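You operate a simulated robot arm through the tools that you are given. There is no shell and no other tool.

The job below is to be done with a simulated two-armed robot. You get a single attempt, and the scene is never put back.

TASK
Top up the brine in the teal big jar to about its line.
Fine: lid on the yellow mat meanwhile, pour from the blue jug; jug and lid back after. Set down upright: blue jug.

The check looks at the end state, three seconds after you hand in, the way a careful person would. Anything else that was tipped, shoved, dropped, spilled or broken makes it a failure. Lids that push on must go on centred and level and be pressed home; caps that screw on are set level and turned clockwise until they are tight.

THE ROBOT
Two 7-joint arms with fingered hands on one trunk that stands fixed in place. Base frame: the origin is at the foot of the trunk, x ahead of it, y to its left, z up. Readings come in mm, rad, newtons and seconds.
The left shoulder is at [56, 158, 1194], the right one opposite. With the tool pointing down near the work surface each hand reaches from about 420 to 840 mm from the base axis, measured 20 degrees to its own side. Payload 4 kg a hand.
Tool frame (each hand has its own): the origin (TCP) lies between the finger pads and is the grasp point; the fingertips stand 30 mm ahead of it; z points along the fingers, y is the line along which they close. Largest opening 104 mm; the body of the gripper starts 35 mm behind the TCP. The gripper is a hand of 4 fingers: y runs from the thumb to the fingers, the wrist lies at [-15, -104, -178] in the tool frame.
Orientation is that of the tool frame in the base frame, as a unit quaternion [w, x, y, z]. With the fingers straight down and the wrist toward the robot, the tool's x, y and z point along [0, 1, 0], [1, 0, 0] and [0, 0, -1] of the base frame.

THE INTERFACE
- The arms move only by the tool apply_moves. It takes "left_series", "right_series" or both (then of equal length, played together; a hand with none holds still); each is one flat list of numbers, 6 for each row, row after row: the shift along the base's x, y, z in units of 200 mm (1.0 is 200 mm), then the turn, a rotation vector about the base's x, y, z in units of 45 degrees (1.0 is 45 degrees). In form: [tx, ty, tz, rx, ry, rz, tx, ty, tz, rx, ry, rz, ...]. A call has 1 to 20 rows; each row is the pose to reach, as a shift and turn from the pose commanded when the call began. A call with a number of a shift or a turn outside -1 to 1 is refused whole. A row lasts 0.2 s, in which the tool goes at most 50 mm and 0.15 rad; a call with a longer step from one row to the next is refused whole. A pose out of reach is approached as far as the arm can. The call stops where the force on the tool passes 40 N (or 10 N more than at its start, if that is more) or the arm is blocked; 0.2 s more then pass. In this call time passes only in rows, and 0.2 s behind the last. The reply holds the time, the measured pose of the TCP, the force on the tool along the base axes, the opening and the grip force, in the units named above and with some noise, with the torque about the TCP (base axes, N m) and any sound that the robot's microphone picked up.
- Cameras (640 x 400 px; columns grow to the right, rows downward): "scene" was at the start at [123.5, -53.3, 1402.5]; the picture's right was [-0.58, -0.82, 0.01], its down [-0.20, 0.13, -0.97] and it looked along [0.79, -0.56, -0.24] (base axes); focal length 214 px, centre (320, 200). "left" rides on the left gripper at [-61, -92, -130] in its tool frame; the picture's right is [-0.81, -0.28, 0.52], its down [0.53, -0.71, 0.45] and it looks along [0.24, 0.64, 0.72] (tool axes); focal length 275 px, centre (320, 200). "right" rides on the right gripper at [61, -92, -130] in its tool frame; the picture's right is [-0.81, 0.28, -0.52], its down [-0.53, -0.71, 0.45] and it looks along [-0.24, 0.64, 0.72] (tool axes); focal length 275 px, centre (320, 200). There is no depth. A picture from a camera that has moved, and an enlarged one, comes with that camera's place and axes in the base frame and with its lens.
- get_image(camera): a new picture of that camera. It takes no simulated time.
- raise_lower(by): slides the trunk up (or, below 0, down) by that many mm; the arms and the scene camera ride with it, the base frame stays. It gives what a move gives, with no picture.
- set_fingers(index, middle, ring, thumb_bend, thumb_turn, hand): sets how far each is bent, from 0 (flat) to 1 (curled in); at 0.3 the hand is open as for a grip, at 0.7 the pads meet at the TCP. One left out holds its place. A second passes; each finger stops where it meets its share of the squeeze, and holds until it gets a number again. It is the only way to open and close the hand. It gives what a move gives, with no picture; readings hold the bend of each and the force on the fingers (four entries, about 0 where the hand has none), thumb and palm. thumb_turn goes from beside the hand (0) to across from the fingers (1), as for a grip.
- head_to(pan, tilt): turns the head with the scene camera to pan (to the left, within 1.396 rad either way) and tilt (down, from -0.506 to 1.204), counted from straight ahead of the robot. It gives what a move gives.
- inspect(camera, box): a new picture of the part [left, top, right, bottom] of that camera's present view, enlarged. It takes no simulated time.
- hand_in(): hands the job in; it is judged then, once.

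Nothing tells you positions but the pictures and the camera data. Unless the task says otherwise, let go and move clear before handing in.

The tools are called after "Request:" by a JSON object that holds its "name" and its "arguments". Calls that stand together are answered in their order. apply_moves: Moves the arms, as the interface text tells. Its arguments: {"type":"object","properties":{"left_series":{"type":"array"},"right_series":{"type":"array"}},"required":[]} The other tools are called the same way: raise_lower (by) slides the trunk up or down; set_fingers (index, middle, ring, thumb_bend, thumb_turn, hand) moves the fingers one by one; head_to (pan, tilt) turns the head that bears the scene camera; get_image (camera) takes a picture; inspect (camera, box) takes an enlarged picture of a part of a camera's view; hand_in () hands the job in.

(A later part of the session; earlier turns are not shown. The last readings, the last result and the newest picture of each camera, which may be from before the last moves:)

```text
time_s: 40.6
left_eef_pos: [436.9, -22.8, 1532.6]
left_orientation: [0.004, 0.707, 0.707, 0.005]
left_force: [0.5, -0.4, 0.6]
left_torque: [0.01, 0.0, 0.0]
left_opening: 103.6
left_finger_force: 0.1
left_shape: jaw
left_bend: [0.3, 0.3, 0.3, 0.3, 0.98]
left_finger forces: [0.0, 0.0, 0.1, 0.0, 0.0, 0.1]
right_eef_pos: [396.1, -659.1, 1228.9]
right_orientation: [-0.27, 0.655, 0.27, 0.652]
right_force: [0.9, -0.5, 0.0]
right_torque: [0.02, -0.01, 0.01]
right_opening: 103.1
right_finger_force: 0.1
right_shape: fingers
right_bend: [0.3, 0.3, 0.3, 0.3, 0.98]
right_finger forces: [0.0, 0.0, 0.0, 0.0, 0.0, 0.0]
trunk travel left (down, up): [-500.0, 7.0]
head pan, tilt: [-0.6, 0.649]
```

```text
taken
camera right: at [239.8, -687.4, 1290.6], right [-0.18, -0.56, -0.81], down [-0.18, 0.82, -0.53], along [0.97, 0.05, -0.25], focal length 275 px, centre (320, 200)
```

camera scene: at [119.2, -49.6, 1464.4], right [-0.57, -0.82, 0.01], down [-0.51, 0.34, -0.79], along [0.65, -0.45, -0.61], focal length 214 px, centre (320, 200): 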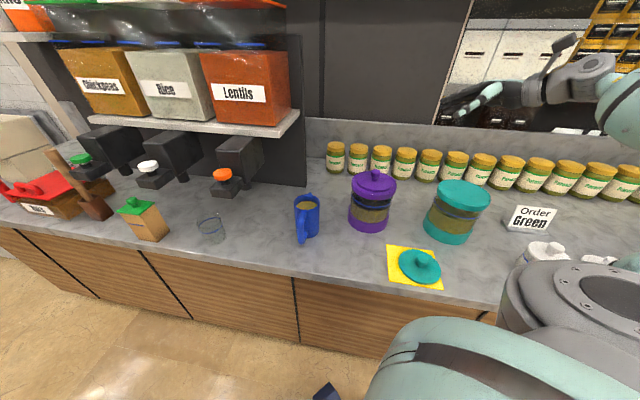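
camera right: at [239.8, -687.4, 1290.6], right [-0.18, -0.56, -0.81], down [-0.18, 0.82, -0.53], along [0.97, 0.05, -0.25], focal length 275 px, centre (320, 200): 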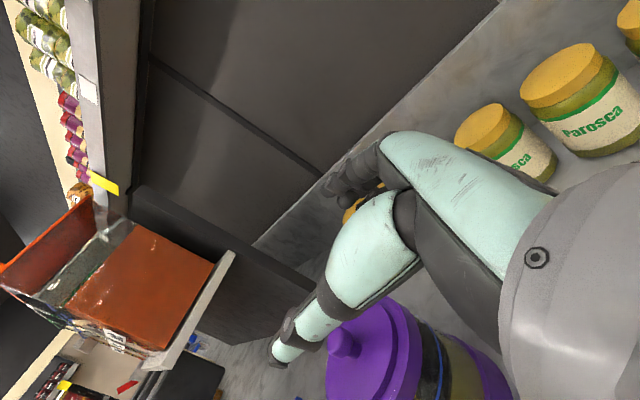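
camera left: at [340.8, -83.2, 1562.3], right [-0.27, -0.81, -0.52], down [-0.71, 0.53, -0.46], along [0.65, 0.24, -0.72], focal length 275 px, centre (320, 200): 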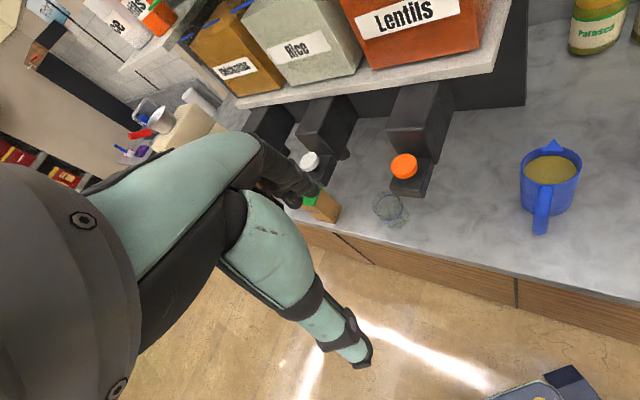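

Both roll angles are reachable, so I'll grip the jug's body (81 mm) from above, with the fingers left and right of the spout–handle line. Then I'll yaw -90° and roll to pour toward the jar's centre. Moving to above the jug now.

Request:
{"name": "apply_moves", "arguments": {"right_series": [0.06, 0.11, 0.08, -0.1449, 0, 0.103, 0.12, 0.22, 0.16, -0.2898, 0, 0.206, 0.18, 0.33, 0.22, -0.4347, 0, 0.309, 0.24, 0.44, 0.26, -0.5796, 0, 0.412, 0.3, 0.55, 0.3, -0.7245, 0, 0.515]}}

Request:
{"name": "apply_moves", "arguments": {"right_series": [0.06, 0.11, 0, -0.1449, 0, 0.103, 0.12, 0.22, 0, -0.2898, 0, 0.206, 0.18, 0.33, 0, -0.4347, 0, 0.309, 0.24, 0.44, 0, -0.5796, 0, 0.412, 0.3, 0.55, 0, -0.7245, 0, 0.515]}}

Request:
{"name": "apply_moves", "arguments": {"right_series": [0.06, 0.11, -0.04, -0.1449, 0, 0.103, 0.12, 0.22, -0.08, -0.2898, 0, 0.206, 0.18, 0.33, -0.12, -0.4347, 0, 0.309, 0.24, 0.44, -0.16, -0.5796, 0, 0.412, 0.33, 0.55, -0.2, -0.7245, 0, 0.515]}}

Request:
{"name": "get_image", "arguments": {"camera": "scene"}}

Request:
{"name": "get_image", "arguments": {"camera": "right"}}

```text
time_s: 41.8
left_eef_pos: [438.4, -21.3, 1532.3]
left_orientation: [0.003, 0.707, 0.707, 0.004]
left_force: [0.7, 0.7, -0.5]
left_torque: [-0.01, 0.06, 0.0]
left_opening: 104.0
left_finger_force: 0.0
left_shape: jaw
left_bend: [0.3, 0.3, 0.3, 0.3, 0.98]
left_finger forces: [0.0, 0.0, 0.0, 0.0, 0.0, 0.0]
right_eef_pos: [457.2, -549.2, 1288.0]
right_orientation: [-0.199, 0.639, 0.566, 0.481]
right_force: [0.5, 0.3, -1.0]
right_torque: [0.01, 0.04, 0.0]
right_opening: 102.9
right_finger_force: 0.0
right_shape: fingers
right_bend: [0.3, 0.3, 0.3, 0.3, 0.98]
right_finger forces: [0.1, 0.0, 0.0, 0.1, 0.1, 0.1]
trunk travel left (down, up): [-500.0, 7.0]
head pan, tilt: [-0.6, 0.649]
```

```text
time_s: 43.0
left_eef_pos: [435.3, -20.9, 1531.9]
left_orientation: [0.005, 0.707, 0.707, 0.004]
left_force: [-0.1, 0.1, 0.2]
left_torque: [-0.02, 0.03, 0.0]
left_opening: 104.2
left_finger_force: 0.1
left_shape: jaw
left_bend: [0.3, 0.3, 0.3, 0.3, 0.98]
left_finger forces: [0.1, 0.1, 0.0, 0.0, 0.0, 0.0]
right_eef_pos: [463.5, -376.9, 1291.7]
right_orientation: [-0.105, 0.559, 0.782, 0.255]
right_force: [0.4, -0.4, 0.0]
right_torque: [0.03, 0.03, 0.01]
right_opening: 103.1
right_finger_force: 0.0
right_shape: fingers
right_bend: [0.3, 0.3, 0.3, 0.3, 0.98]
right_finger forces: [0.0, 0.0, 0.1, 0.0, 0.0, 0.1]
right hand out of reach, approached as far as the arm can: row 2, 3, 4, 5
trunk travel left (down, up): [-500.0, 7.0]
head pan, tilt: [-0.6, 0.649]
```

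```text
time_s: 44.4
left_eef_pos: [409.9, -27.9, 1540.8]
left_orientation: [0.008, 0.708, 0.706, 0.014]
left_force: [-1.4, -0.3, -0.9]
left_torque: [0.01, -0.03, 0.03]
left_opening: 104.3
left_finger_force: 0.0
left_shape: jaw
left_bend: [0.3, 0.3, 0.3, 0.3, 0.98]
left_finger forces: [0.0, 0.1, 0.0, 0.0, 0.0, 0.0]
right_eef_pos: [454.0, -264.1, 1318.7]
right_orientation: [0.079, 0.408, 0.908, 0.05]
right_force: [0.2, -0.4, -0.3]
right_torque: [0.04, -0.01, -0.01]
right_opening: 103.0
right_finger_force: 0.1
right_shape: fingers
right_bend: [0.3, 0.3, 0.3, 0.3, 0.97]
right_finger forces: [0.0, 0.1, 0.0, 0.1, 0.0, 0.0]
right hand out of reach, approached as far as the arm can: row 1, 2, 3, 4, 5
trunk travel left (down, up): [-500.0, 7.0]
head pan, tilt: [-0.6, 0.649]
stopped in row 5 (right hand): the arm was blocked; the commanded pose is now the measured one
```

```text
taken
camera scene: at [114.1, -54.7, 1464.7], right [-0.56, -0.83, 0.0], down [-0.51, 0.35, -0.79], along [0.65, -0.45, -0.61], focal length 214 px, centre (320, 200)
```

scene: 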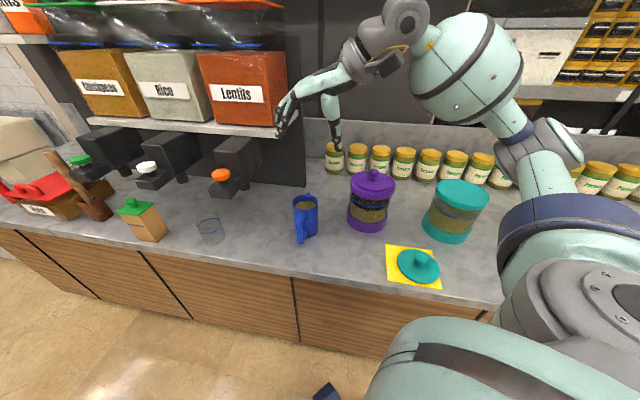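

```text
taken
camera right: at [322.6, -283.6, 1426.7], right [0.64, -0.44, 0.63], down [-0.09, -0.86, -0.5], along [0.77, 0.26, -0.59], focal length 275 px, centre (320, 200)
```

right: 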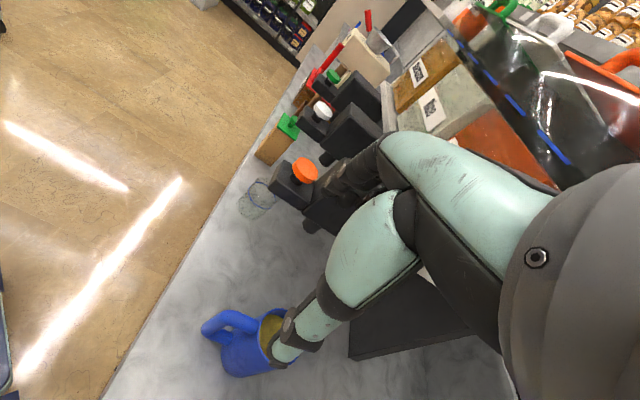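

The arm was blocked trying to twist to +45° yaw while high and close in. I'll return to the natural tool-down yaw 0 near the jug; a pinch at 15–20° yaw would still clear both handle and spout.

Request:
{"name": "apply_moves", "arguments": {"right_series": [0.02, -0.06, 0, 0.009, 0.04, -0.154, 0.04, -0.12, 0, 0.018, 0.079, -0.307, 0.06, -0.18, 0, 0.027, 0.119, -0.461, 0.08, -0.24, 0, 0.035, 0.159, -0.615, 0.1, -0.3, 0, 0.044, 0.198, -0.768, 0.13, -0.33, 0, 0.053, 0.238, -0.922]}}

Request:
{"name": "get_image", "arguments": {"camera": "scene"}}

```text
time_s: 45.8
left_eef_pos: [415.4, -20.4, 1538.9]
left_orientation: [0.008, 0.707, 0.707, 0.01]
left_force: [0.8, -0.3, 0.0]
left_torque: [0.01, -0.03, -0.01]
left_opening: 103.8
left_finger_force: 0.0
left_shape: jaw
left_bend: [0.3, 0.3, 0.3, 0.3, 0.98]
left_finger forces: [0.0, 0.0, 0.0, 0.1, 0.0, 0.0]
right_eef_pos: [485.4, -324.1, 1317.5]
right_orientation: [-0.001, 0.708, 0.706, -0.002]
right_force: [-0.1, 0.1, 0.3]
right_torque: [0.0, 0.02, 0.01]
right_opening: 103.2
right_finger_force: 0.1
right_shape: fingers
right_bend: [0.3, 0.3, 0.3, 0.3, 0.97]
right_finger forces: [0.0, 0.0, 0.0, 0.0, 0.1, 0.0]
trunk travel left (down, up): [-500.0, 7.0]
head pan, tilt: [-0.6, 0.649]
```

```text
taken
camera scene: at [119.1, -47.2, 1464.6], right [-0.57, -0.82, 0.01], down [-0.51, 0.34, -0.79], along [0.65, -0.45, -0.61], focal length 214 px, centre (320, 200)
```

scene: 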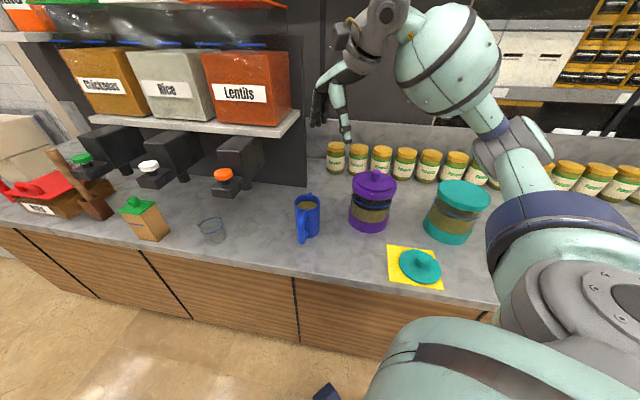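

The right hand is now tool-down at yaw 0 near the jug. The left hand seems to have been nudged by the right arm, so I'll move it out to the left before going on.

Request:
{"name": "apply_moves", "arguments": {"left_series": [0, 0.17, 0, 0, 0, 0, 0, 0.34, 0, 0, 0, 0, 0, 0.51, 0, 0, 0, 0, 0, 0.68, 0, 0, 0, 0, 0, 0.85, 0, 0, 0, 0, 0, 1.0, 0, 0, 0, 0]}}

```text
time_s: 47.2
left_eef_pos: [416.6, 182.5, 1539.2]
left_orientation: [0.009, 0.707, 0.707, 0.01]
left_force: [-0.5, -0.4, -0.5]
left_torque: [0.01, 0.01, 0.04]
left_opening: 103.8
left_finger_force: 0.1
left_shape: jaw
left_bend: [0.3, 0.3, 0.3, 0.3, 0.98]
left_finger forces: [0.0, 0.0, 0.1, 0.0, 0.0, 0.0]
right_eef_pos: [484.8, -324.2, 1316.7]
right_orientation: [-0.002, 0.707, 0.707, -0.001]
right_force: [0.7, 0.4, 1.0]
right_torque: [-0.01, -0.01, -0.04]
right_opening: 103.3
right_finger_force: 0.1
right_shape: fingers
right_bend: [0.3, 0.3, 0.3, 0.3, 0.97]
right_finger forces: [0.0, 0.0, 0.0, 0.0, 0.0, 0.0]
trunk travel left (down, up): [-500.0, 7.0]
head pan, tilt: [-0.6, 0.649]
```

Left arm is clear. Now I'll move the right hand over the jug axis with +20° yaw and see if that's reachable.

Request:
{"name": "apply_moves", "arguments": {"right_series": [0.13, 0, -0.08, 0, 0, 0.111, 0.26, 0, -0.16, 0, 0, 0.222, 0.39, 0, -0.25, 0, 0, 0.333, 0.51, -0.005, -0.33, 0, 0, 0.444]}}

Request:
{"name": "get_image", "arguments": {"camera": "right"}}

Request:
{"name": "get_image", "arguments": {"camera": "scene"}}

```text
time_s: 48.2
left_eef_pos: [418.3, 180.1, 1539.2]
left_orientation: [0.009, 0.707, 0.707, 0.009]
left_force: [0.4, -0.4, -0.2]
left_torque: [-0.01, 0.01, 0.0]
left_opening: 104.0
left_finger_force: 0.0
left_shape: jaw
left_bend: [0.3, 0.3, 0.3, 0.3, 0.98]
left_finger forces: [0.0, 0.1, 0.1, 0.1, 0.0, 0.0]
right_eef_pos: [587.5, -324.1, 1249.8]
right_orientation: [-0.002, 0.573, 0.82, -0.003]
right_force: [-0.6, -0.7, 0.8]
right_torque: [0.01, 0.01, 0.02]
right_opening: 103.1
right_finger_force: 0.1
right_shape: fingers
right_bend: [0.3, 0.3, 0.3, 0.3, 0.97]
right_finger forces: [0.0, 0.1, 0.1, 0.1, 0.0, 0.0]
trunk travel left (down, up): [-500.0, 7.0]
head pan, tilt: [-0.6, 0.649]
```

```text
taken
camera right: at [482.5, -299.5, 1381.0], right [0.54, -0.67, 0.52], down [-0.49, -0.75, -0.45], along [0.68, -0.01, -0.73], focal length 275 px, centre (320, 200)
```

right: 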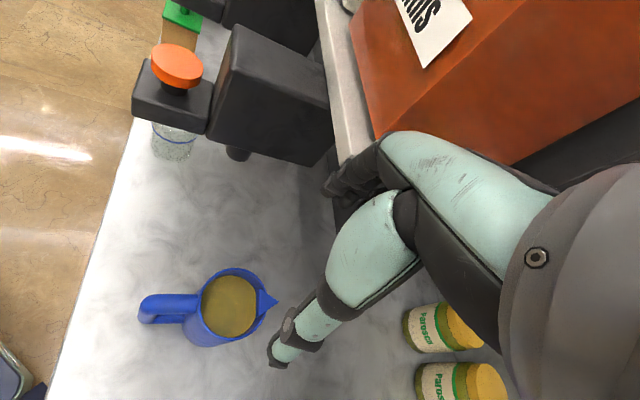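

```text
taken
camera scene: at [121.4, -48.6, 1464.3], right [-0.57, -0.82, 0.01], down [-0.51, 0.34, -0.79], along [0.65, -0.45, -0.61], focal length 214 px, centre (320, 200)
```

scene: 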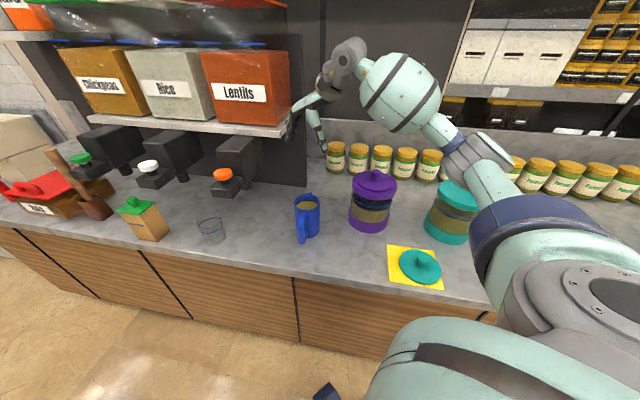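

The pose over the jug is reachable. I'll refine the jug's position with this close view before descending.

Request:
{"name": "inspect", "arguments": {"camera": "right", "box": [130, 250, 290, 360]}}

```text
3.64 times, centred on (210, 305) of right
camera zoom: at [482.5, -299.5, 1381.0], right [0.54, -0.67, 0.52], down [-0.49, -0.75, -0.45], along [0.68, -0.01, -0.73], focal length 1001 px, centre (720, -182)
```

zoom: 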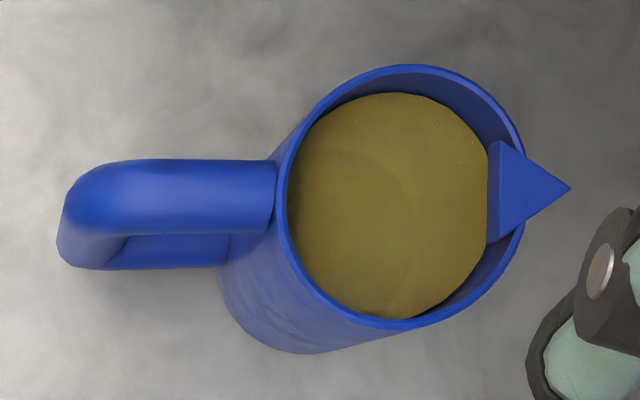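

The jug axis is at [587, -325] with the spout tip 60 mm out at azimuth -44° and the handle at 136°. I'll check the open hand's shape from the scene camera to see how deep it can go around the rim.

Request:
{"name": "inspect", "arguments": {"camera": "scene", "box": [270, 20, 400, 160]}}

```text
2.86 times, centred on (335, 90) of scene
camera zoom: at [121.4, -48.6, 1464.3], right [-0.57, -0.82, 0.01], down [-0.51, 0.34, -0.79], along [0.65, -0.45, -0.61], focal length 613 px, centre (277, 514)
```

zoom: 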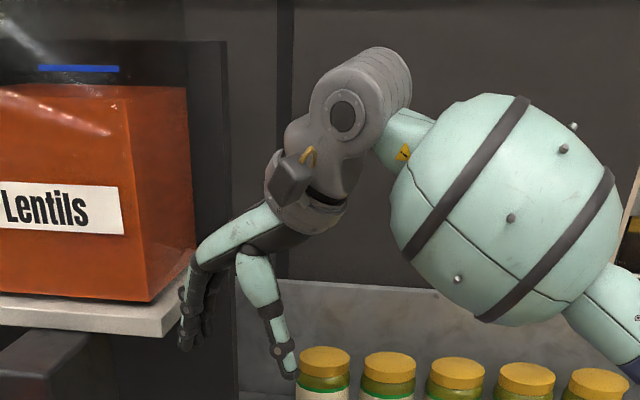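

I'll zoom further on the hand's arch, since its width above the TCP decides how deep the rim can go.

Request:
{"name": "inspect", "arguments": {"camera": "scene", "box": [300, 90, 340, 160]}}

Request:
{"name": "inspect", "arguments": {"camera": "right", "box": [240, 110, 480, 380]}}

```text
5.71 times, centred on (320, 125) of scene
camera zoom: at [121.4, -48.6, 1464.3], right [-0.57, -0.82, 0.01], down [-0.51, 0.34, -0.79], along [0.65, -0.45, -0.61], focal length 1226 px, centre (320, 629)
```

zoom: 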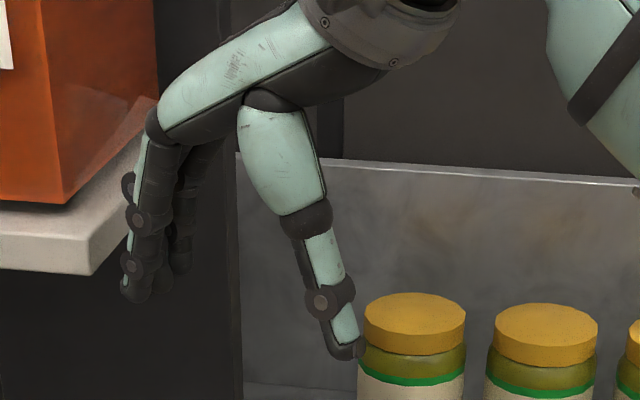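

```text
1.48 times, centred on (360, 245) of right
camera zoom: at [482.5, -299.5, 1381.0], right [0.54, -0.67, 0.52], down [-0.49, -0.75, -0.45], along [0.68, -0.01, -0.73], focal length 408 px, centre (261, 133)
```

zoom: 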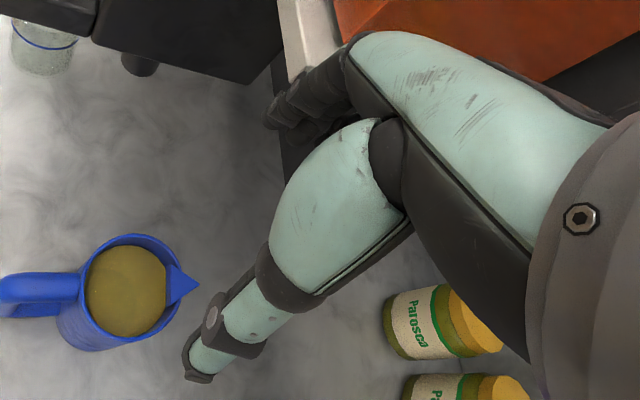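

The hand's arch narrows above the TCP, so the rim should stay within ~12 mm behind the TCP. I'll open the fingers wider, descend to about TCP z 1025, and inspect the fit before closing.

Request:
{"name": "set_fingers", "arguments": {"hand": "right", "index": 0.18, "middle": 0.18, "ring": 0.18, "thumb_bend": 0.18, "thumb_turn": 1.0}}

Request:
{"name": "apply_moves", "arguments": {"right_series": [0, -0.003, -0.2, 0, 0, 0, 0, -0.006, -0.4, 0, 0, 0, 0, -0.006, -0.6, 0, 0, 0, 0, -0.006, -0.75, 0, 0, 0]}}

Request:
{"name": "inspect", "arguments": {"camera": "scene", "box": [280, 110, 350, 250]}}

Request:
{"name": "get_image", "arguments": {"camera": "right"}}

```text
time_s: 49.2
left_eef_pos: [417.5, 181.1, 1539.8]
left_orientation: [0.008, 0.707, 0.707, 0.01]
left_force: [-0.3, -0.3, -0.3]
left_torque: [-0.05, 0.0, 0.0]
left_opening: 103.9
left_finger_force: 0.1
left_shape: jaw
left_bend: [0.3, 0.3, 0.3, 0.3, 0.98]
left_finger forces: [0.0, 0.1, 0.0, 0.0, 0.0, 0.0]
right_eef_pos: [585.7, -324.4, 1251.4]
right_orientation: [-0.002, 0.574, 0.819, -0.002]
right_force: [-0.4, -0.5, 0.2]
right_torque: [-0.03, 0.01, 0.01]
right_opening: 129.8
right_finger_force: 0.1
right_shape: fingers
right_bend: [0.18, 0.18, 0.18, 0.18, 0.97]
right_finger forces: [0.0, 0.0, 0.0, 0.1, 0.0, 0.0]
trunk travel left (down, up): [-500.0, 7.0]
head pan, tilt: [-0.6, 0.649]
```

```text
time_s: 50.2
left_eef_pos: [417.3, 180.5, 1539.7]
left_orientation: [0.008, 0.707, 0.707, 0.009]
left_force: [0.1, 0.6, -0.3]
left_torque: [0.03, 0.0, 0.0]
left_opening: 104.0
left_finger_force: 0.0
left_shape: jaw
left_bend: [0.3, 0.3, 0.3, 0.3, 0.98]
left_finger forces: [0.0, 0.0, 0.0, 0.1, 0.0, 0.0]
right_eef_pos: [587.1, -326.5, 1103.4]
right_orientation: [-0.002, 0.573, 0.819, -0.003]
right_force: [1.1, 0.0, -0.1]
right_torque: [-0.01, -0.01, 0.0]
right_opening: 129.7
right_finger_force: 0.0
right_shape: fingers
right_bend: [0.18, 0.18, 0.18, 0.18, 0.97]
right_finger forces: [0.0, 0.0, 0.0, 0.0, 0.0, 0.0]
trunk travel left (down, up): [-500.0, 7.0]
head pan, tilt: [-0.6, 0.649]
```

```text
2.86 times, centred on (315, 180) of scene
camera zoom: at [120.4, -48.8, 1464.4], right [-0.56, -0.82, 0.01], down [-0.51, 0.34, -0.79], along [0.65, -0.45, -0.61], focal length 613 px, centre (334, 257)
```

zoom: 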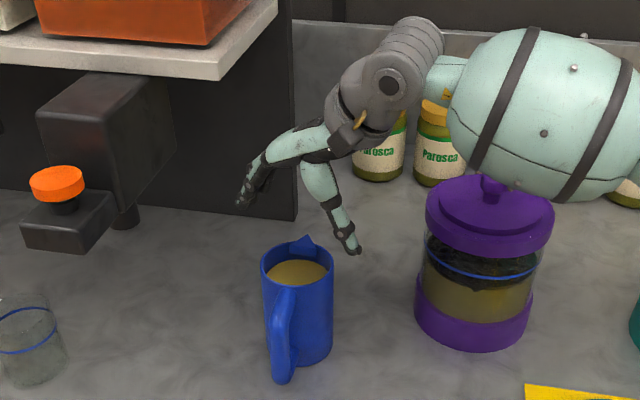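

```text
taken
camera right: at [481.1, -301.2, 1233.3], right [0.54, -0.67, 0.51], down [-0.49, -0.74, -0.45], along [0.68, -0.01, -0.73], focal length 275 px, centre (320, 200)
```

right: 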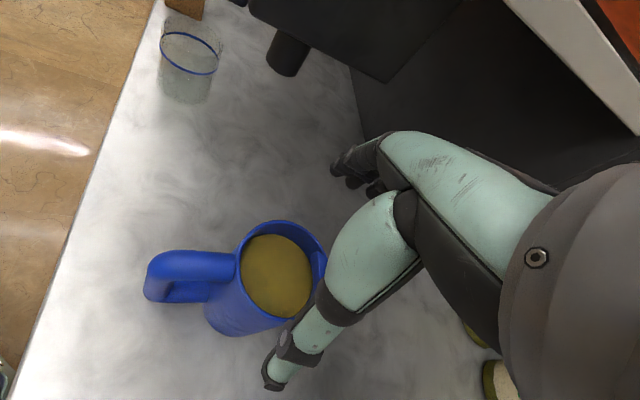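

The right forearm passes close to the purple jar's knob, so I won't go lower until I know the clearance. I'll turn the left hand to use its camera as a second viewpoint.

Request:
{"name": "apply_moves", "arguments": {"left_series": [0, 0, -0.06, -0.114, -0.033, -0.1125, 0, 0, -0.12, -0.228, -0.067, -0.225, 0, 0, -0.18, -0.343, -0.1, -0.3375, 0, 0, -0.25, -0.457, -0.133, -0.45, 0, 0, -0.3, -0.571, -0.167, -0.5625, 0, 0, -0.35, -0.686, -0.2, -0.675, 0, 0, -0.4, -0.8, -0.234, -0.7875, 0, 0, -0.45, -0.914, -0.267, -0.9]}}

Request:
{"name": "get_image", "arguments": {"camera": "left"}}

Request:
{"name": "get_image", "arguments": {"camera": "scene"}}

```text
time_s: 52.0
left_eef_pos: [417.3, 178.8, 1448.0]
left_orientation: [0.325, 0.85, 0.379, -0.167]
left_force: [0.0, 0.7, 0.0]
left_torque: [0.0, -0.01, 0.0]
left_opening: 103.8
left_finger_force: 0.0
left_shape: jaw
left_bend: [0.3, 0.3, 0.3, 0.3, 0.98]
left_finger forces: [0.0, 0.0, 0.0, 0.0, 0.0, 0.0]
right_eef_pos: [587.2, -324.5, 1103.2]
right_orientation: [-0.003, 0.573, 0.819, -0.002]
right_force: [0.3, -0.8, 0.0]
right_torque: [0.02, 0.0, 0.01]
right_opening: 129.9
right_finger_force: 0.0
right_shape: fingers
right_bend: [0.18, 0.18, 0.18, 0.18, 0.97]
right_finger forces: [0.0, 0.1, 0.1, 0.0, 0.1, 0.0]
trunk travel left (down, up): [-500.0, 7.0]
head pan, tilt: [-0.6, 0.649]
```

```text
taken
camera left: at [313.8, 280.7, 1535.9], right [-0.76, -0.65, -0.07], down [-0.2, 0.33, -0.92], along [0.62, -0.69, -0.39], focal length 275 px, centre (320, 200)
```

left: 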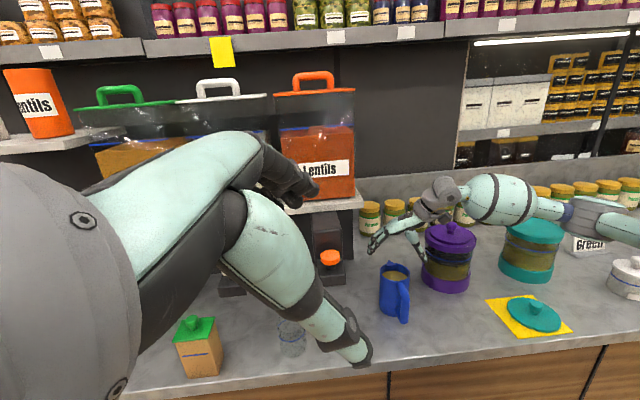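

```text
taken
camera scene: at [120.8, -47.7, 1464.4], right [-0.57, -0.82, 0.01], down [-0.51, 0.34, -0.79], along [0.65, -0.45, -0.61], focal length 214 px, centre (320, 200)
```

scene: 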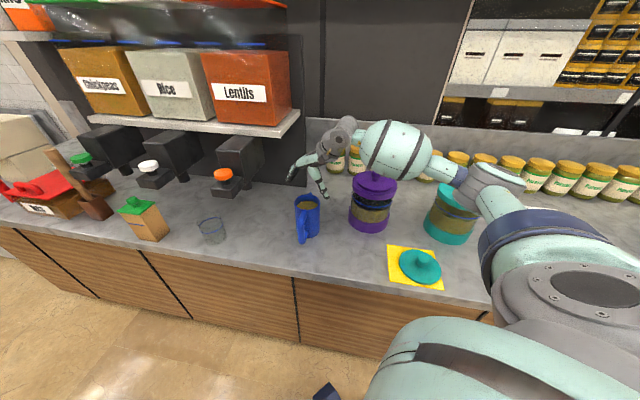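

The left camera now gives an excellent side view. Triangulated, the forearm is near [389, -436, 1260], well clear of the purple jar, so I can go on descending toward the jug.

Request:
{"name": "apply_moves", "arguments": {"right_series": [0, -0.002, -0.1, 0, 0, 0, 0, -0.002, -0.2, 0, 0, 0, 0, -0.002, -0.28, 0, 0, 0, 0, -0.002, -0.33, 0, 0, 0]}}

Request:
{"name": "inspect", "arguments": {"camera": "left", "box": [340, 180, 480, 330]}}

Request:
{"name": "inspect", "arguments": {"camera": "scene", "box": [270, 130, 370, 250]}}

Request:
{"name": "get_image", "arguments": {"camera": "right"}}

```text
time_s: 53.0
left_eef_pos: [416.1, 179.4, 1448.6]
left_orientation: [0.324, 0.85, 0.379, -0.166]
left_force: [0.8, 1.0, 1.4]
left_torque: [-0.02, 0.03, 0.02]
left_opening: 103.9
left_finger_force: 0.0
left_shape: jaw
left_bend: [0.3, 0.3, 0.3, 0.3, 0.98]
left_finger forces: [0.0, 0.1, 0.1, 0.0, 0.1, 0.1]
right_eef_pos: [587.9, -327.1, 1037.0]
right_orientation: [-0.002, 0.574, 0.819, -0.001]
right_force: [0.0, 0.3, 0.2]
right_torque: [-0.01, -0.03, 0.03]
right_opening: 129.4
right_finger_force: 0.0
right_shape: fingers
right_bend: [0.18, 0.18, 0.18, 0.18, 0.97]
right_finger forces: [0.1, 0.0, 0.1, 0.1, 0.0, 0.0]
trunk travel left (down, up): [-500.0, 7.0]
head pan, tilt: [-0.6, 0.649]
```

```text
2.67 times, centred on (410, 255) of left
camera zoom: at [313.1, 279.6, 1536.7], right [-0.76, -0.65, -0.07], down [-0.2, 0.34, -0.92], along [0.62, -0.68, -0.39], focal length 734 px, centre (80, 53)
```

zoom: 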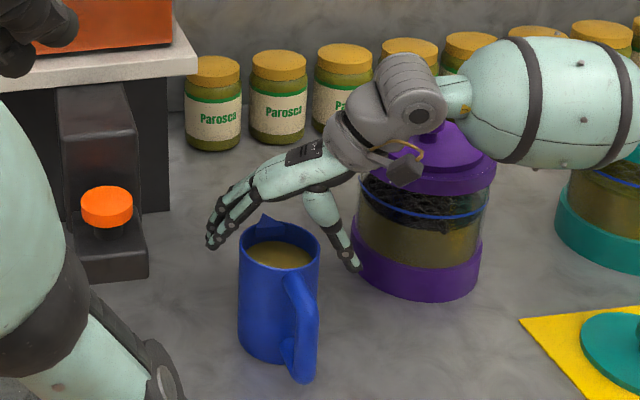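

```text
3.33 times, centred on (320, 190) of scene
camera zoom: at [120.1, -48.4, 1464.4], right [-0.57, -0.82, 0.01], down [-0.51, 0.34, -0.79], along [0.65, -0.45, -0.61], focal length 715 px, centre (320, 233)
```

zoom: 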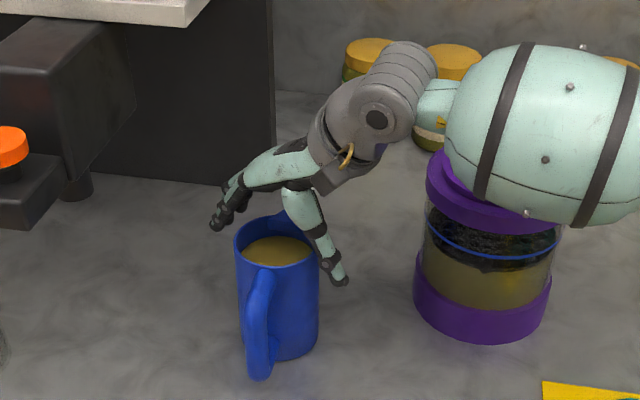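

```text
taken
camera right: at [481.8, -300.7, 1168.0], right [0.54, -0.67, 0.51], down [-0.49, -0.74, -0.45], along [0.68, -0.01, -0.73], focal length 275 px, centre (320, 200)
```

right: 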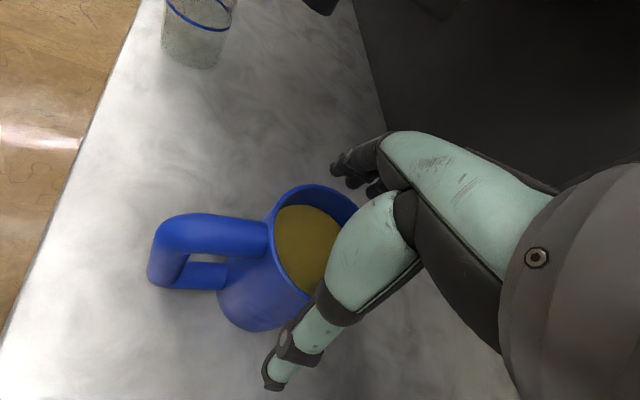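

The jug sits centred between the thumb and fingers. I'll go down 14 mm more and begin closing lightly.

Request:
{"name": "apply_moves", "arguments": {"right_series": [0, 0.004, -0.03, 0, 0, 0, 0, 0.008, -0.055, 0, 0, 0, 0, 0.008, -0.07, 0, 0, 0]}}

Request:
{"name": "set_fingers", "arguments": {"hand": "right", "index": 0.32, "middle": 0.32, "ring": 0.32, "thumb_bend": 0.32}}

Request:
{"name": "inspect", "arguments": {"camera": "left", "box": [370, 210, 450, 300]}}

Request:
{"name": "inspect", "arguments": {"camera": "scene", "box": [285, 160, 345, 230]}}

```text
time_s: 53.8
left_eef_pos: [416.7, 179.4, 1447.1]
left_orientation: [0.323, 0.851, 0.38, -0.167]
left_force: [-0.1, 0.4, 0.3]
left_torque: [0.02, -0.02, -0.04]
left_opening: 104.1
left_finger_force: 0.1
left_shape: jaw
left_bend: [0.3, 0.3, 0.3, 0.3, 0.98]
left_finger forces: [0.0, 0.0, 0.0, 0.1, 0.0, 0.0]
right_eef_pos: [587.4, -325.3, 1022.3]
right_orientation: [-0.002, 0.574, 0.819, -0.001]
right_force: [-0.2, -0.6, -0.2]
right_torque: [0.02, -0.02, 0.02]
right_opening: 129.6
right_finger_force: 0.0
right_shape: fingers
right_bend: [0.18, 0.18, 0.18, 0.18, 0.97]
right_finger forces: [0.0, 0.0, 0.0, 0.0, 0.1, 0.1]
trunk travel left (down, up): [-500.0, 7.0]
head pan, tilt: [-0.6, 0.649]
```

```text
time_s: 54.8
left_eef_pos: [416.9, 178.2, 1446.9]
left_orientation: [0.324, 0.851, 0.379, -0.167]
left_force: [0.0, 0.1, -0.6]
left_torque: [0.0, 0.01, 0.0]
left_opening: 103.9
left_finger_force: 0.1
left_shape: jaw
left_bend: [0.3, 0.3, 0.3, 0.3, 0.98]
left_finger forces: [0.0, 0.1, 0.0, 0.0, 0.0, 0.0]
right_eef_pos: [590.7, -325.6, 1023.9]
right_orientation: [-0.002, 0.574, 0.819, -0.001]
right_force: [1.8, 0.5, 3.1]
right_torque: [0.05, -0.07, 0.02]
right_opening: 101.3
right_finger_force: 1.9
right_shape: fingers
right_bend: [0.29, 0.32, 0.32, 0.32, 0.98]
right_finger forces: [3.5, 0.0, 0.0, 0.1, 0.2, 0.0]
trunk travel left (down, up): [-500.0, 7.0]
head pan, tilt: [-0.6, 0.649]
```

```text
4.44 times, centred on (410, 255) of left
camera zoom: at [313.4, 280.1, 1536.5], right [-0.76, -0.65, -0.07], down [-0.21, 0.34, -0.92], along [0.62, -0.68, -0.39], focal length 1224 px, centre (-80, -44)
```

zoom: 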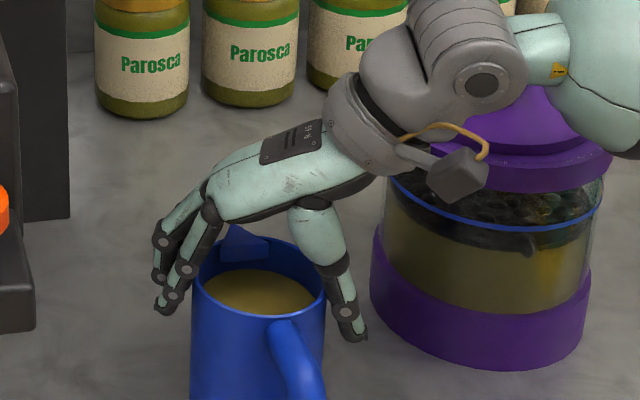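

```text
5.71 times, centred on (315, 195) of scene
camera zoom: at [120.4, -48.0, 1464.4], right [-0.56, -0.82, 0.01], down [-0.51, 0.34, -0.79], along [0.65, -0.45, -0.61], focal length 1226 px, centre (349, 229)
```

zoom: 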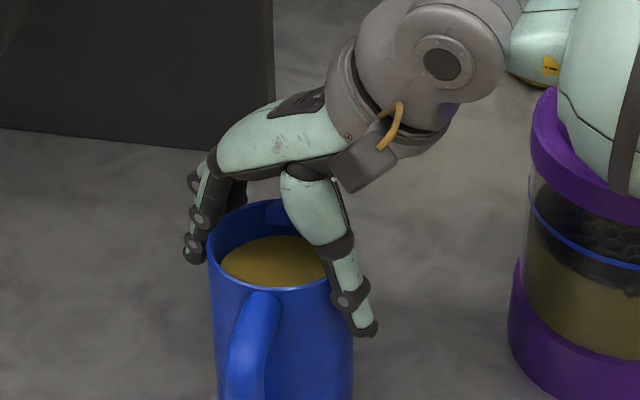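

The hand's arch touches the rim before the pads can grip, so a top pinch won't hold. A side power grasp suits this hand better: fingers on the spout side, thumb through the handle's hole. First I'll open and back straight up.

Request:
{"name": "set_fingers", "arguments": {"hand": "right", "index": 0.18, "middle": 0.18, "ring": 0.18, "thumb_bend": 0.18}}

Request:
{"name": "apply_moves", "arguments": {"right_series": [0, 0, 0.1, 0, 0, 0, 0, 0, 0.28, 0, 0, 0, 0, 0, 0.5, 0, 0, 0, 0, 0, 0.72, 0, 0, 0, 0, 0, 0.94, 0, 0, 0]}}

Request:
{"name": "inspect", "arguments": {"camera": "left", "box": [355, 240, 435, 340]}}

Request:
{"name": "inspect", "arguments": {"camera": "scene", "box": [275, 180, 345, 260]}}

```text
time_s: 55.8
left_eef_pos: [417.0, 178.6, 1448.3]
left_orientation: [0.323, 0.851, 0.379, -0.168]
left_force: [-0.1, 0.1, 0.3]
left_torque: [0.02, 0.05, -0.03]
left_opening: 103.9
left_finger_force: 0.1
left_shape: jaw
left_bend: [0.3, 0.3, 0.3, 0.3, 0.98]
left_finger forces: [0.0, 0.0, 0.0, 0.0, 0.0, 0.0]
right_eef_pos: [587.6, -323.5, 1022.3]
right_orientation: [-0.002, 0.573, 0.819, -0.002]
right_force: [0.7, 0.5, 0.0]
right_torque: [0.01, 0.0, 0.04]
right_opening: 129.3
right_finger_force: 0.0
right_shape: fingers
right_bend: [0.18, 0.18, 0.18, 0.18, 0.97]
right_finger forces: [0.0, 0.1, 0.0, 0.0, 0.0, 0.0]
trunk travel left (down, up): [-500.0, 7.0]
head pan, tilt: [-0.6, 0.649]
```

```text
time_s: 57.0
left_eef_pos: [417.3, 180.3, 1447.2]
left_orientation: [0.324, 0.851, 0.379, -0.167]
left_force: [-0.1, 0.6, 0.2]
left_torque: [-0.02, 0.02, -0.02]
left_opening: 103.8
left_finger_force: 0.2
left_shape: jaw
left_bend: [0.3, 0.3, 0.3, 0.3, 0.98]
left_finger forces: [0.0, 0.1, 0.0, 0.0, 0.1, 0.0]
right_eef_pos: [588.4, -326.6, 1212.7]
right_orientation: [-0.002, 0.573, 0.82, -0.003]
right_force: [0.2, -0.2, 0.2]
right_torque: [0.04, -0.05, 0.0]
right_opening: 129.8
right_finger_force: 0.1
right_shape: fingers
right_bend: [0.18, 0.18, 0.18, 0.18, 0.97]
right_finger forces: [0.0, 0.0, 0.0, 0.0, 0.1, 0.0]
trunk travel left (down, up): [-500.0, 7.0]
head pan, tilt: [-0.6, 0.649]
```

```text
4.00 times, centred on (395, 290) of left
camera zoom: at [313.1, 280.6, 1536.5], right [-0.76, -0.65, -0.07], down [-0.2, 0.34, -0.92], along [0.62, -0.68, -0.39], focal length 1101 px, centre (20, -160)
```

zoom: 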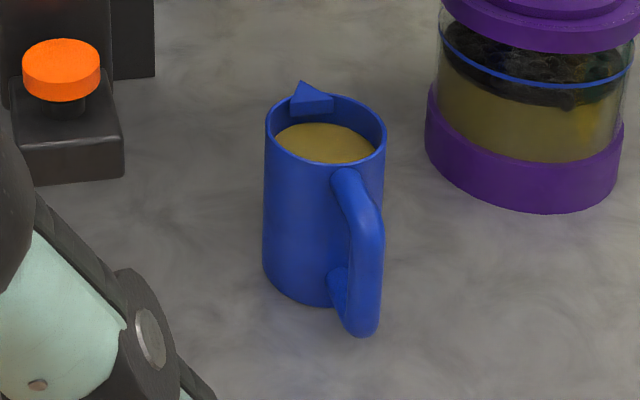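

```text
5.00 times, centred on (310, 220) of scene
camera zoom: at [120.1, -47.5, 1464.5], right [-0.57, -0.82, 0.01], down [-0.51, 0.34, -0.79], along [0.65, -0.45, -0.61], focal length 1072 px, centre (370, 100)
```

zoom: 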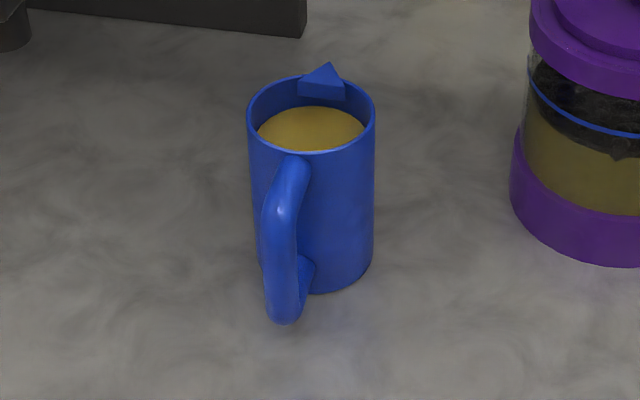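

The jug is undisturbed. A better idea: grip the body from behind with the hand nearly horizontal, the handle inside the palm's arch, and the pinch axis through the jug's axis. I'll check the hand's profile at partial closure from the left camera, which sees it side-on.

Request:
{"name": "set_fingers", "arguments": {"hand": "right", "index": 0.38, "middle": 0.38, "ring": 0.38, "thumb_bend": 0.38}}

Request:
{"name": "inspect", "arguments": {"camera": "left", "box": [360, 150, 460, 260]}}

```text
time_s: 58.0
left_eef_pos: [418.5, 178.8, 1448.5]
left_orientation: [0.324, 0.851, 0.379, -0.167]
left_force: [-0.3, 0.0, 0.7]
left_torque: [-0.01, -0.01, 0.0]
left_opening: 104.1
left_finger_force: 0.2
left_shape: jaw
left_bend: [0.3, 0.3, 0.3, 0.3, 0.98]
left_finger forces: [0.1, 0.0, 0.0, 0.1, 0.0, 0.0]
right_eef_pos: [589.1, -326.5, 1212.9]
right_orientation: [-0.003, 0.574, 0.819, -0.002]
right_force: [0.1, 0.0, -0.1]
right_torque: [0.0, -0.01, 0.0]
right_opening: 83.6
right_finger_force: 0.0
right_shape: fingers
right_bend: [0.38, 0.38, 0.38, 0.38, 0.98]
right_finger forces: [0.0, 0.0, 0.0, 0.1, 0.0, 0.0]
trunk travel left (down, up): [-500.0, 7.0]
head pan, tilt: [-0.6, 0.649]
```

```text
3.64 times, centred on (410, 205) of left
camera zoom: at [313.3, 279.6, 1536.6], right [-0.76, -0.65, -0.07], down [-0.2, 0.34, -0.92], along [0.62, -0.68, -0.39], focal length 1001 px, centre (-7, 182)
```

zoom: 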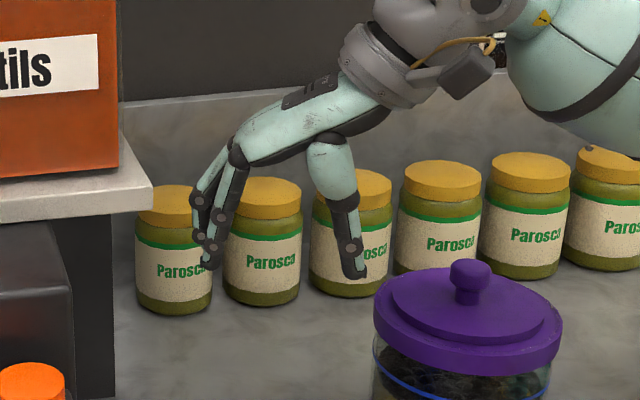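

The hand's profile shows the palm ceiling about 64 mm behind the TCP, so the handle can sit inside the arch with the tips just past the jug's widest line. I'll go to that orientation step by step, in front of the counter edge and away from the handle.

Request:
{"name": "set_fingers", "arguments": {"hand": "right", "index": 0.24, "middle": 0.24, "ring": 0.24, "thumb_bend": 0.24}}

Request:
{"name": "apply_moves", "arguments": {"right_series": [-0.136, 0.015, -0.08, -0.1416, -0.0902, 0.0474, -0.272, 0.03, -0.18, -0.2831, -0.1804, 0.0948, -0.408, 0.045, -0.29, -0.4247, -0.2707, 0.1421, -0.544, 0.06, -0.4, -0.5662, -0.3609, 0.1895, -0.68, 0.075, -0.5, -0.7078, -0.4511, 0.2369]}}

Request:
{"name": "get_image", "arguments": {"camera": "left"}}

Request:
{"name": "get_image", "arguments": {"camera": "scene"}}

```text
time_s: 59.0
left_eef_pos: [417.7, 178.5, 1447.5]
left_orientation: [0.323, 0.85, 0.38, -0.167]
left_force: [0.0, 0.7, -0.7]
left_torque: [0.01, -0.04, -0.01]
left_opening: 104.2
left_finger_force: 0.1
left_shape: jaw
left_bend: [0.3, 0.3, 0.3, 0.3, 0.98]
left_finger forces: [0.0, 0.0, 0.1, 0.0, 0.0, 0.0]
right_eef_pos: [588.3, -326.6, 1212.2]
right_orientation: [-0.002, 0.574, 0.819, -0.003]
right_force: [0.1, -0.2, 1.0]
right_torque: [-0.01, -0.02, 0.03]
right_opening: 116.5
right_finger_force: 0.0
right_shape: fingers
right_bend: [0.24, 0.24, 0.24, 0.24, 0.97]
right_finger forces: [0.0, 0.0, 0.0, 0.0, 0.0, 0.0]
trunk travel left (down, up): [-500.0, 7.0]
head pan, tilt: [-0.6, 0.649]
```

```text
time_s: 60.2
left_eef_pos: [415.2, 179.0, 1447.2]
left_orientation: [0.324, 0.851, 0.379, -0.167]
left_force: [-0.4, -0.5, -0.2]
left_torque: [0.02, 0.0, 0.01]
left_opening: 104.0
left_finger_force: 0.1
left_shape: jaw
left_bend: [0.3, 0.3, 0.3, 0.3, 0.98]
left_finger forces: [0.0, 0.0, 0.0, 0.0, 0.1, 0.0]
right_eef_pos: [449.9, -309.7, 1113.4]
right_orientation: [0.298, 0.466, 0.824, -0.125]
right_force: [-0.1, 0.1, -0.1]
right_torque: [-0.03, -0.01, 0.02]
right_opening: 116.3
right_finger_force: 0.0
right_shape: fingers
right_bend: [0.24, 0.24, 0.24, 0.24, 0.97]
right_finger forces: [0.0, 0.0, 0.0, 0.0, 0.1, 0.0]
trunk travel left (down, up): [-500.0, 7.0]
head pan, tilt: [-0.6, 0.649]
```

```text
taken
camera left: at [311.5, 279.6, 1537.0], right [-0.76, -0.65, -0.07], down [-0.2, 0.34, -0.92], along [0.62, -0.68, -0.39], focal length 275 px, centre (320, 200)
```

left: 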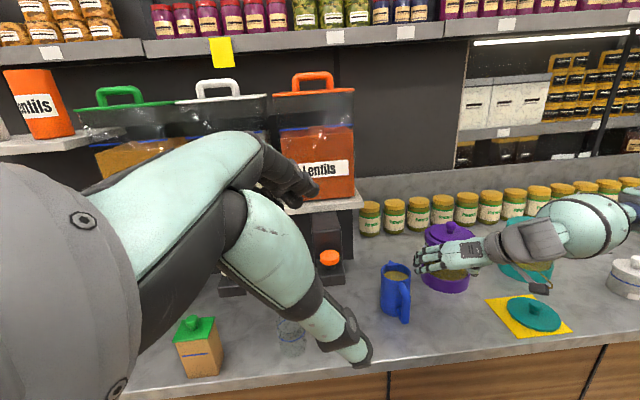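

```text
taken
camera scene: at [118.4, -48.5, 1464.6], right [-0.56, -0.83, 0.01], down [-0.51, 0.34, -0.79], along [0.65, -0.45, -0.61], focal length 214 px, centre (320, 200)
```

scene: 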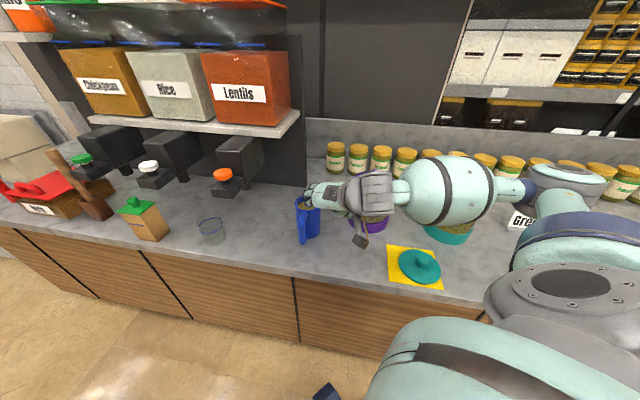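

Half the rotation is done with no limit hit. Now the second half, ending behind and right of the handle.

Request:
{"name": "apply_moves", "arguments": {"right_series": [-0.012, 0.04, -0.05, -0.1416, -0.0902, 0.0474, -0.024, 0.08, -0.1, -0.2831, -0.1804, 0.0948, -0.036, 0.12, -0.16, -0.4247, -0.2707, 0.1421, -0.048, 0.16, -0.21, -0.5662, -0.3609, 0.1895, -0.06, 0.2, -0.26, -0.7078, -0.4511, 0.2369]}}

Request:
{"name": "get_image", "arguments": {"camera": "left"}}

Request:
{"name": "get_image", "arguments": {"camera": "scene"}}

Request:
{"name": "get_image", "arguments": {"camera": "right"}}

```text
time_s: 61.4
left_eef_pos: [416.9, 179.2, 1447.5]
left_orientation: [0.324, 0.851, 0.379, -0.167]
left_force: [-0.6, 0.4, 0.6]
left_torque: [-0.03, -0.01, -0.04]
left_opening: 104.1
left_finger_force: 0.0
left_shape: jaw
left_bend: [0.3, 0.3, 0.3, 0.3, 0.98]
left_finger forces: [0.0, 0.1, 0.1, 0.1, 0.1, 0.0]
right_eef_pos: [472.0, -311.2, 1138.2]
right_orientation: [0.426, 0.389, 0.795, -0.188]
right_force: [-0.3, 0.4, -0.2]
right_torque: [-0.01, 0.0, -0.02]
right_opening: 116.5
right_finger_force: 0.0
right_shape: fingers
right_bend: [0.24, 0.24, 0.24, 0.24, 0.97]
right_finger forces: [0.0, 0.0, 0.0, 0.0, 0.0, 0.0]
right hand out of reach, approached as far as the arm can: row 1, 2, 3, 4, 5
trunk travel left (down, up): [-500.0, 7.0]
head pan, tilt: [-0.6, 0.649]
```

```text
taken
camera left: at [313.5, 280.5, 1536.4], right [-0.76, -0.65, -0.07], down [-0.21, 0.34, -0.92], along [0.62, -0.68, -0.39], focal length 275 px, centre (320, 200)
```

left: 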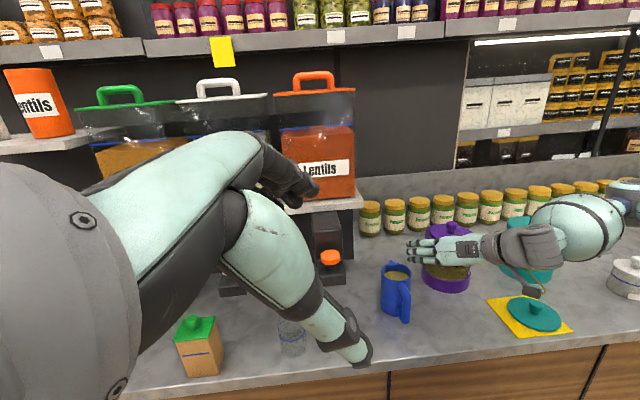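

```text
taken
camera scene: at [120.2, -47.6, 1464.4], right [-0.57, -0.82, 0.01], down [-0.51, 0.34, -0.79], along [0.65, -0.45, -0.61], focal length 214 px, centre (320, 200)
```

scene: 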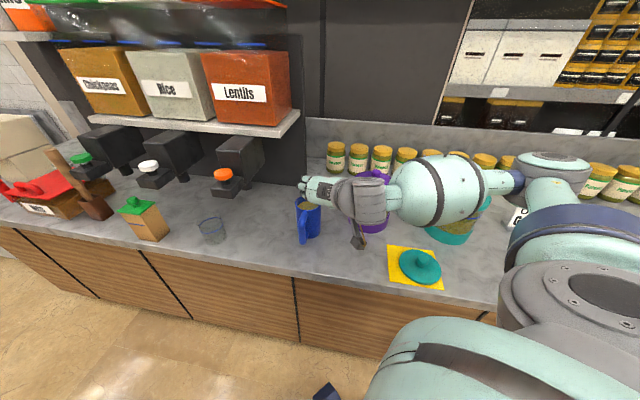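

```text
taken
camera right: at [311.6, -258.8, 1159.2], right [0.21, 0.13, 0.97], down [-0.14, -0.98, 0.16], along [0.97, -0.17, -0.19], focal length 275 px, centre (320, 200)
```

right: 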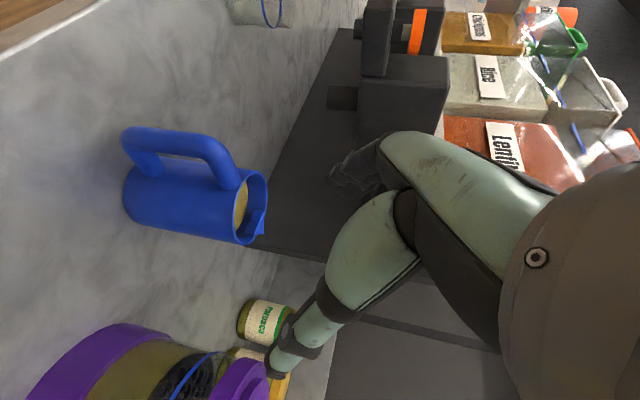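

The arm's only limit here is the wrist coming within ~274 mm of the shoulder. I'll finish the rotation while dropping lower and staying a little farther out.

Request:
{"name": "apply_moves", "arguments": {"right_series": [-0.01, -0.02, -0.1, -0.116, -0.086, 0.043, -0.02, -0.05, -0.2, -0.233, -0.173, 0.085, -0.025, -0.07, -0.29, -0.349, -0.259, 0.128]}}

Request:
{"name": "get_image", "arguments": {"camera": "left"}}

Request:
{"name": "get_image", "arguments": {"camera": "right"}}

```text
time_s: 62.2
left_eef_pos: [417.5, 179.6, 1447.0]
left_orientation: [0.324, 0.85, 0.379, -0.167]
left_force: [-0.1, -0.5, 0.0]
left_torque: [-0.03, 0.04, 0.0]
left_opening: 104.1
left_finger_force: 0.0
left_shape: jaw
left_bend: [0.3, 0.3, 0.3, 0.3, 0.98]
left_finger forces: [0.0, 0.1, 0.1, 0.0, 0.0, 0.1]
right_eef_pos: [468.9, -366.0, 1172.5]
right_orientation: [0.479, 0.343, 0.772, -0.237]
right_force: [0.1, 0.1, -0.5]
right_torque: [0.0, 0.02, 0.02]
right_opening: 116.6
right_finger_force: 0.0
right_shape: fingers
right_bend: [0.24, 0.24, 0.24, 0.24, 0.97]
right_finger forces: [0.0, 0.0, 0.0, 0.1, 0.0, 0.0]
right hand out of reach, approached as far as the arm can: row 1, 2, 3
trunk travel left (down, up): [-500.0, 7.0]
head pan, tilt: [-0.6, 0.649]
```

```text
taken
camera left: at [313.3, 279.4, 1536.7], right [-0.76, -0.65, -0.07], down [-0.2, 0.34, -0.92], along [0.62, -0.68, -0.39], focal length 275 px, centre (320, 200)
```

left: 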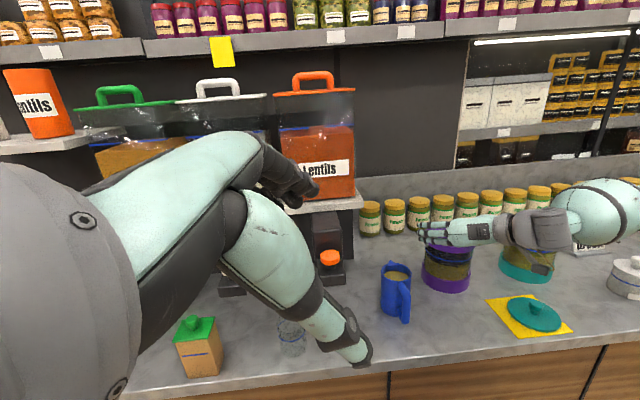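

```text
taken
camera right: at [306.6, -317.4, 1176.8], right [0.16, 0.29, 0.94], down [-0.11, -0.94, 0.31], along [0.98, -0.16, -0.12], focal length 275 px, centre (320, 200)
```

right: 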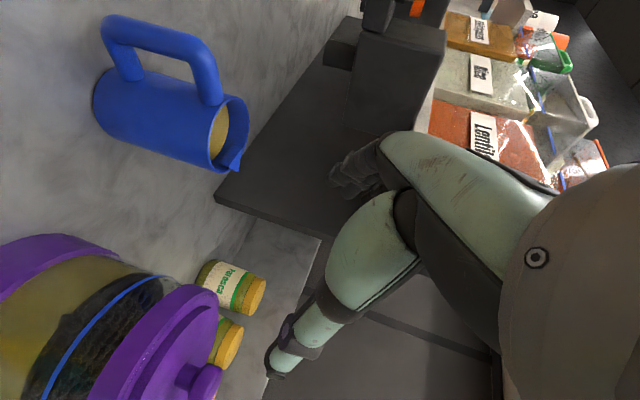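

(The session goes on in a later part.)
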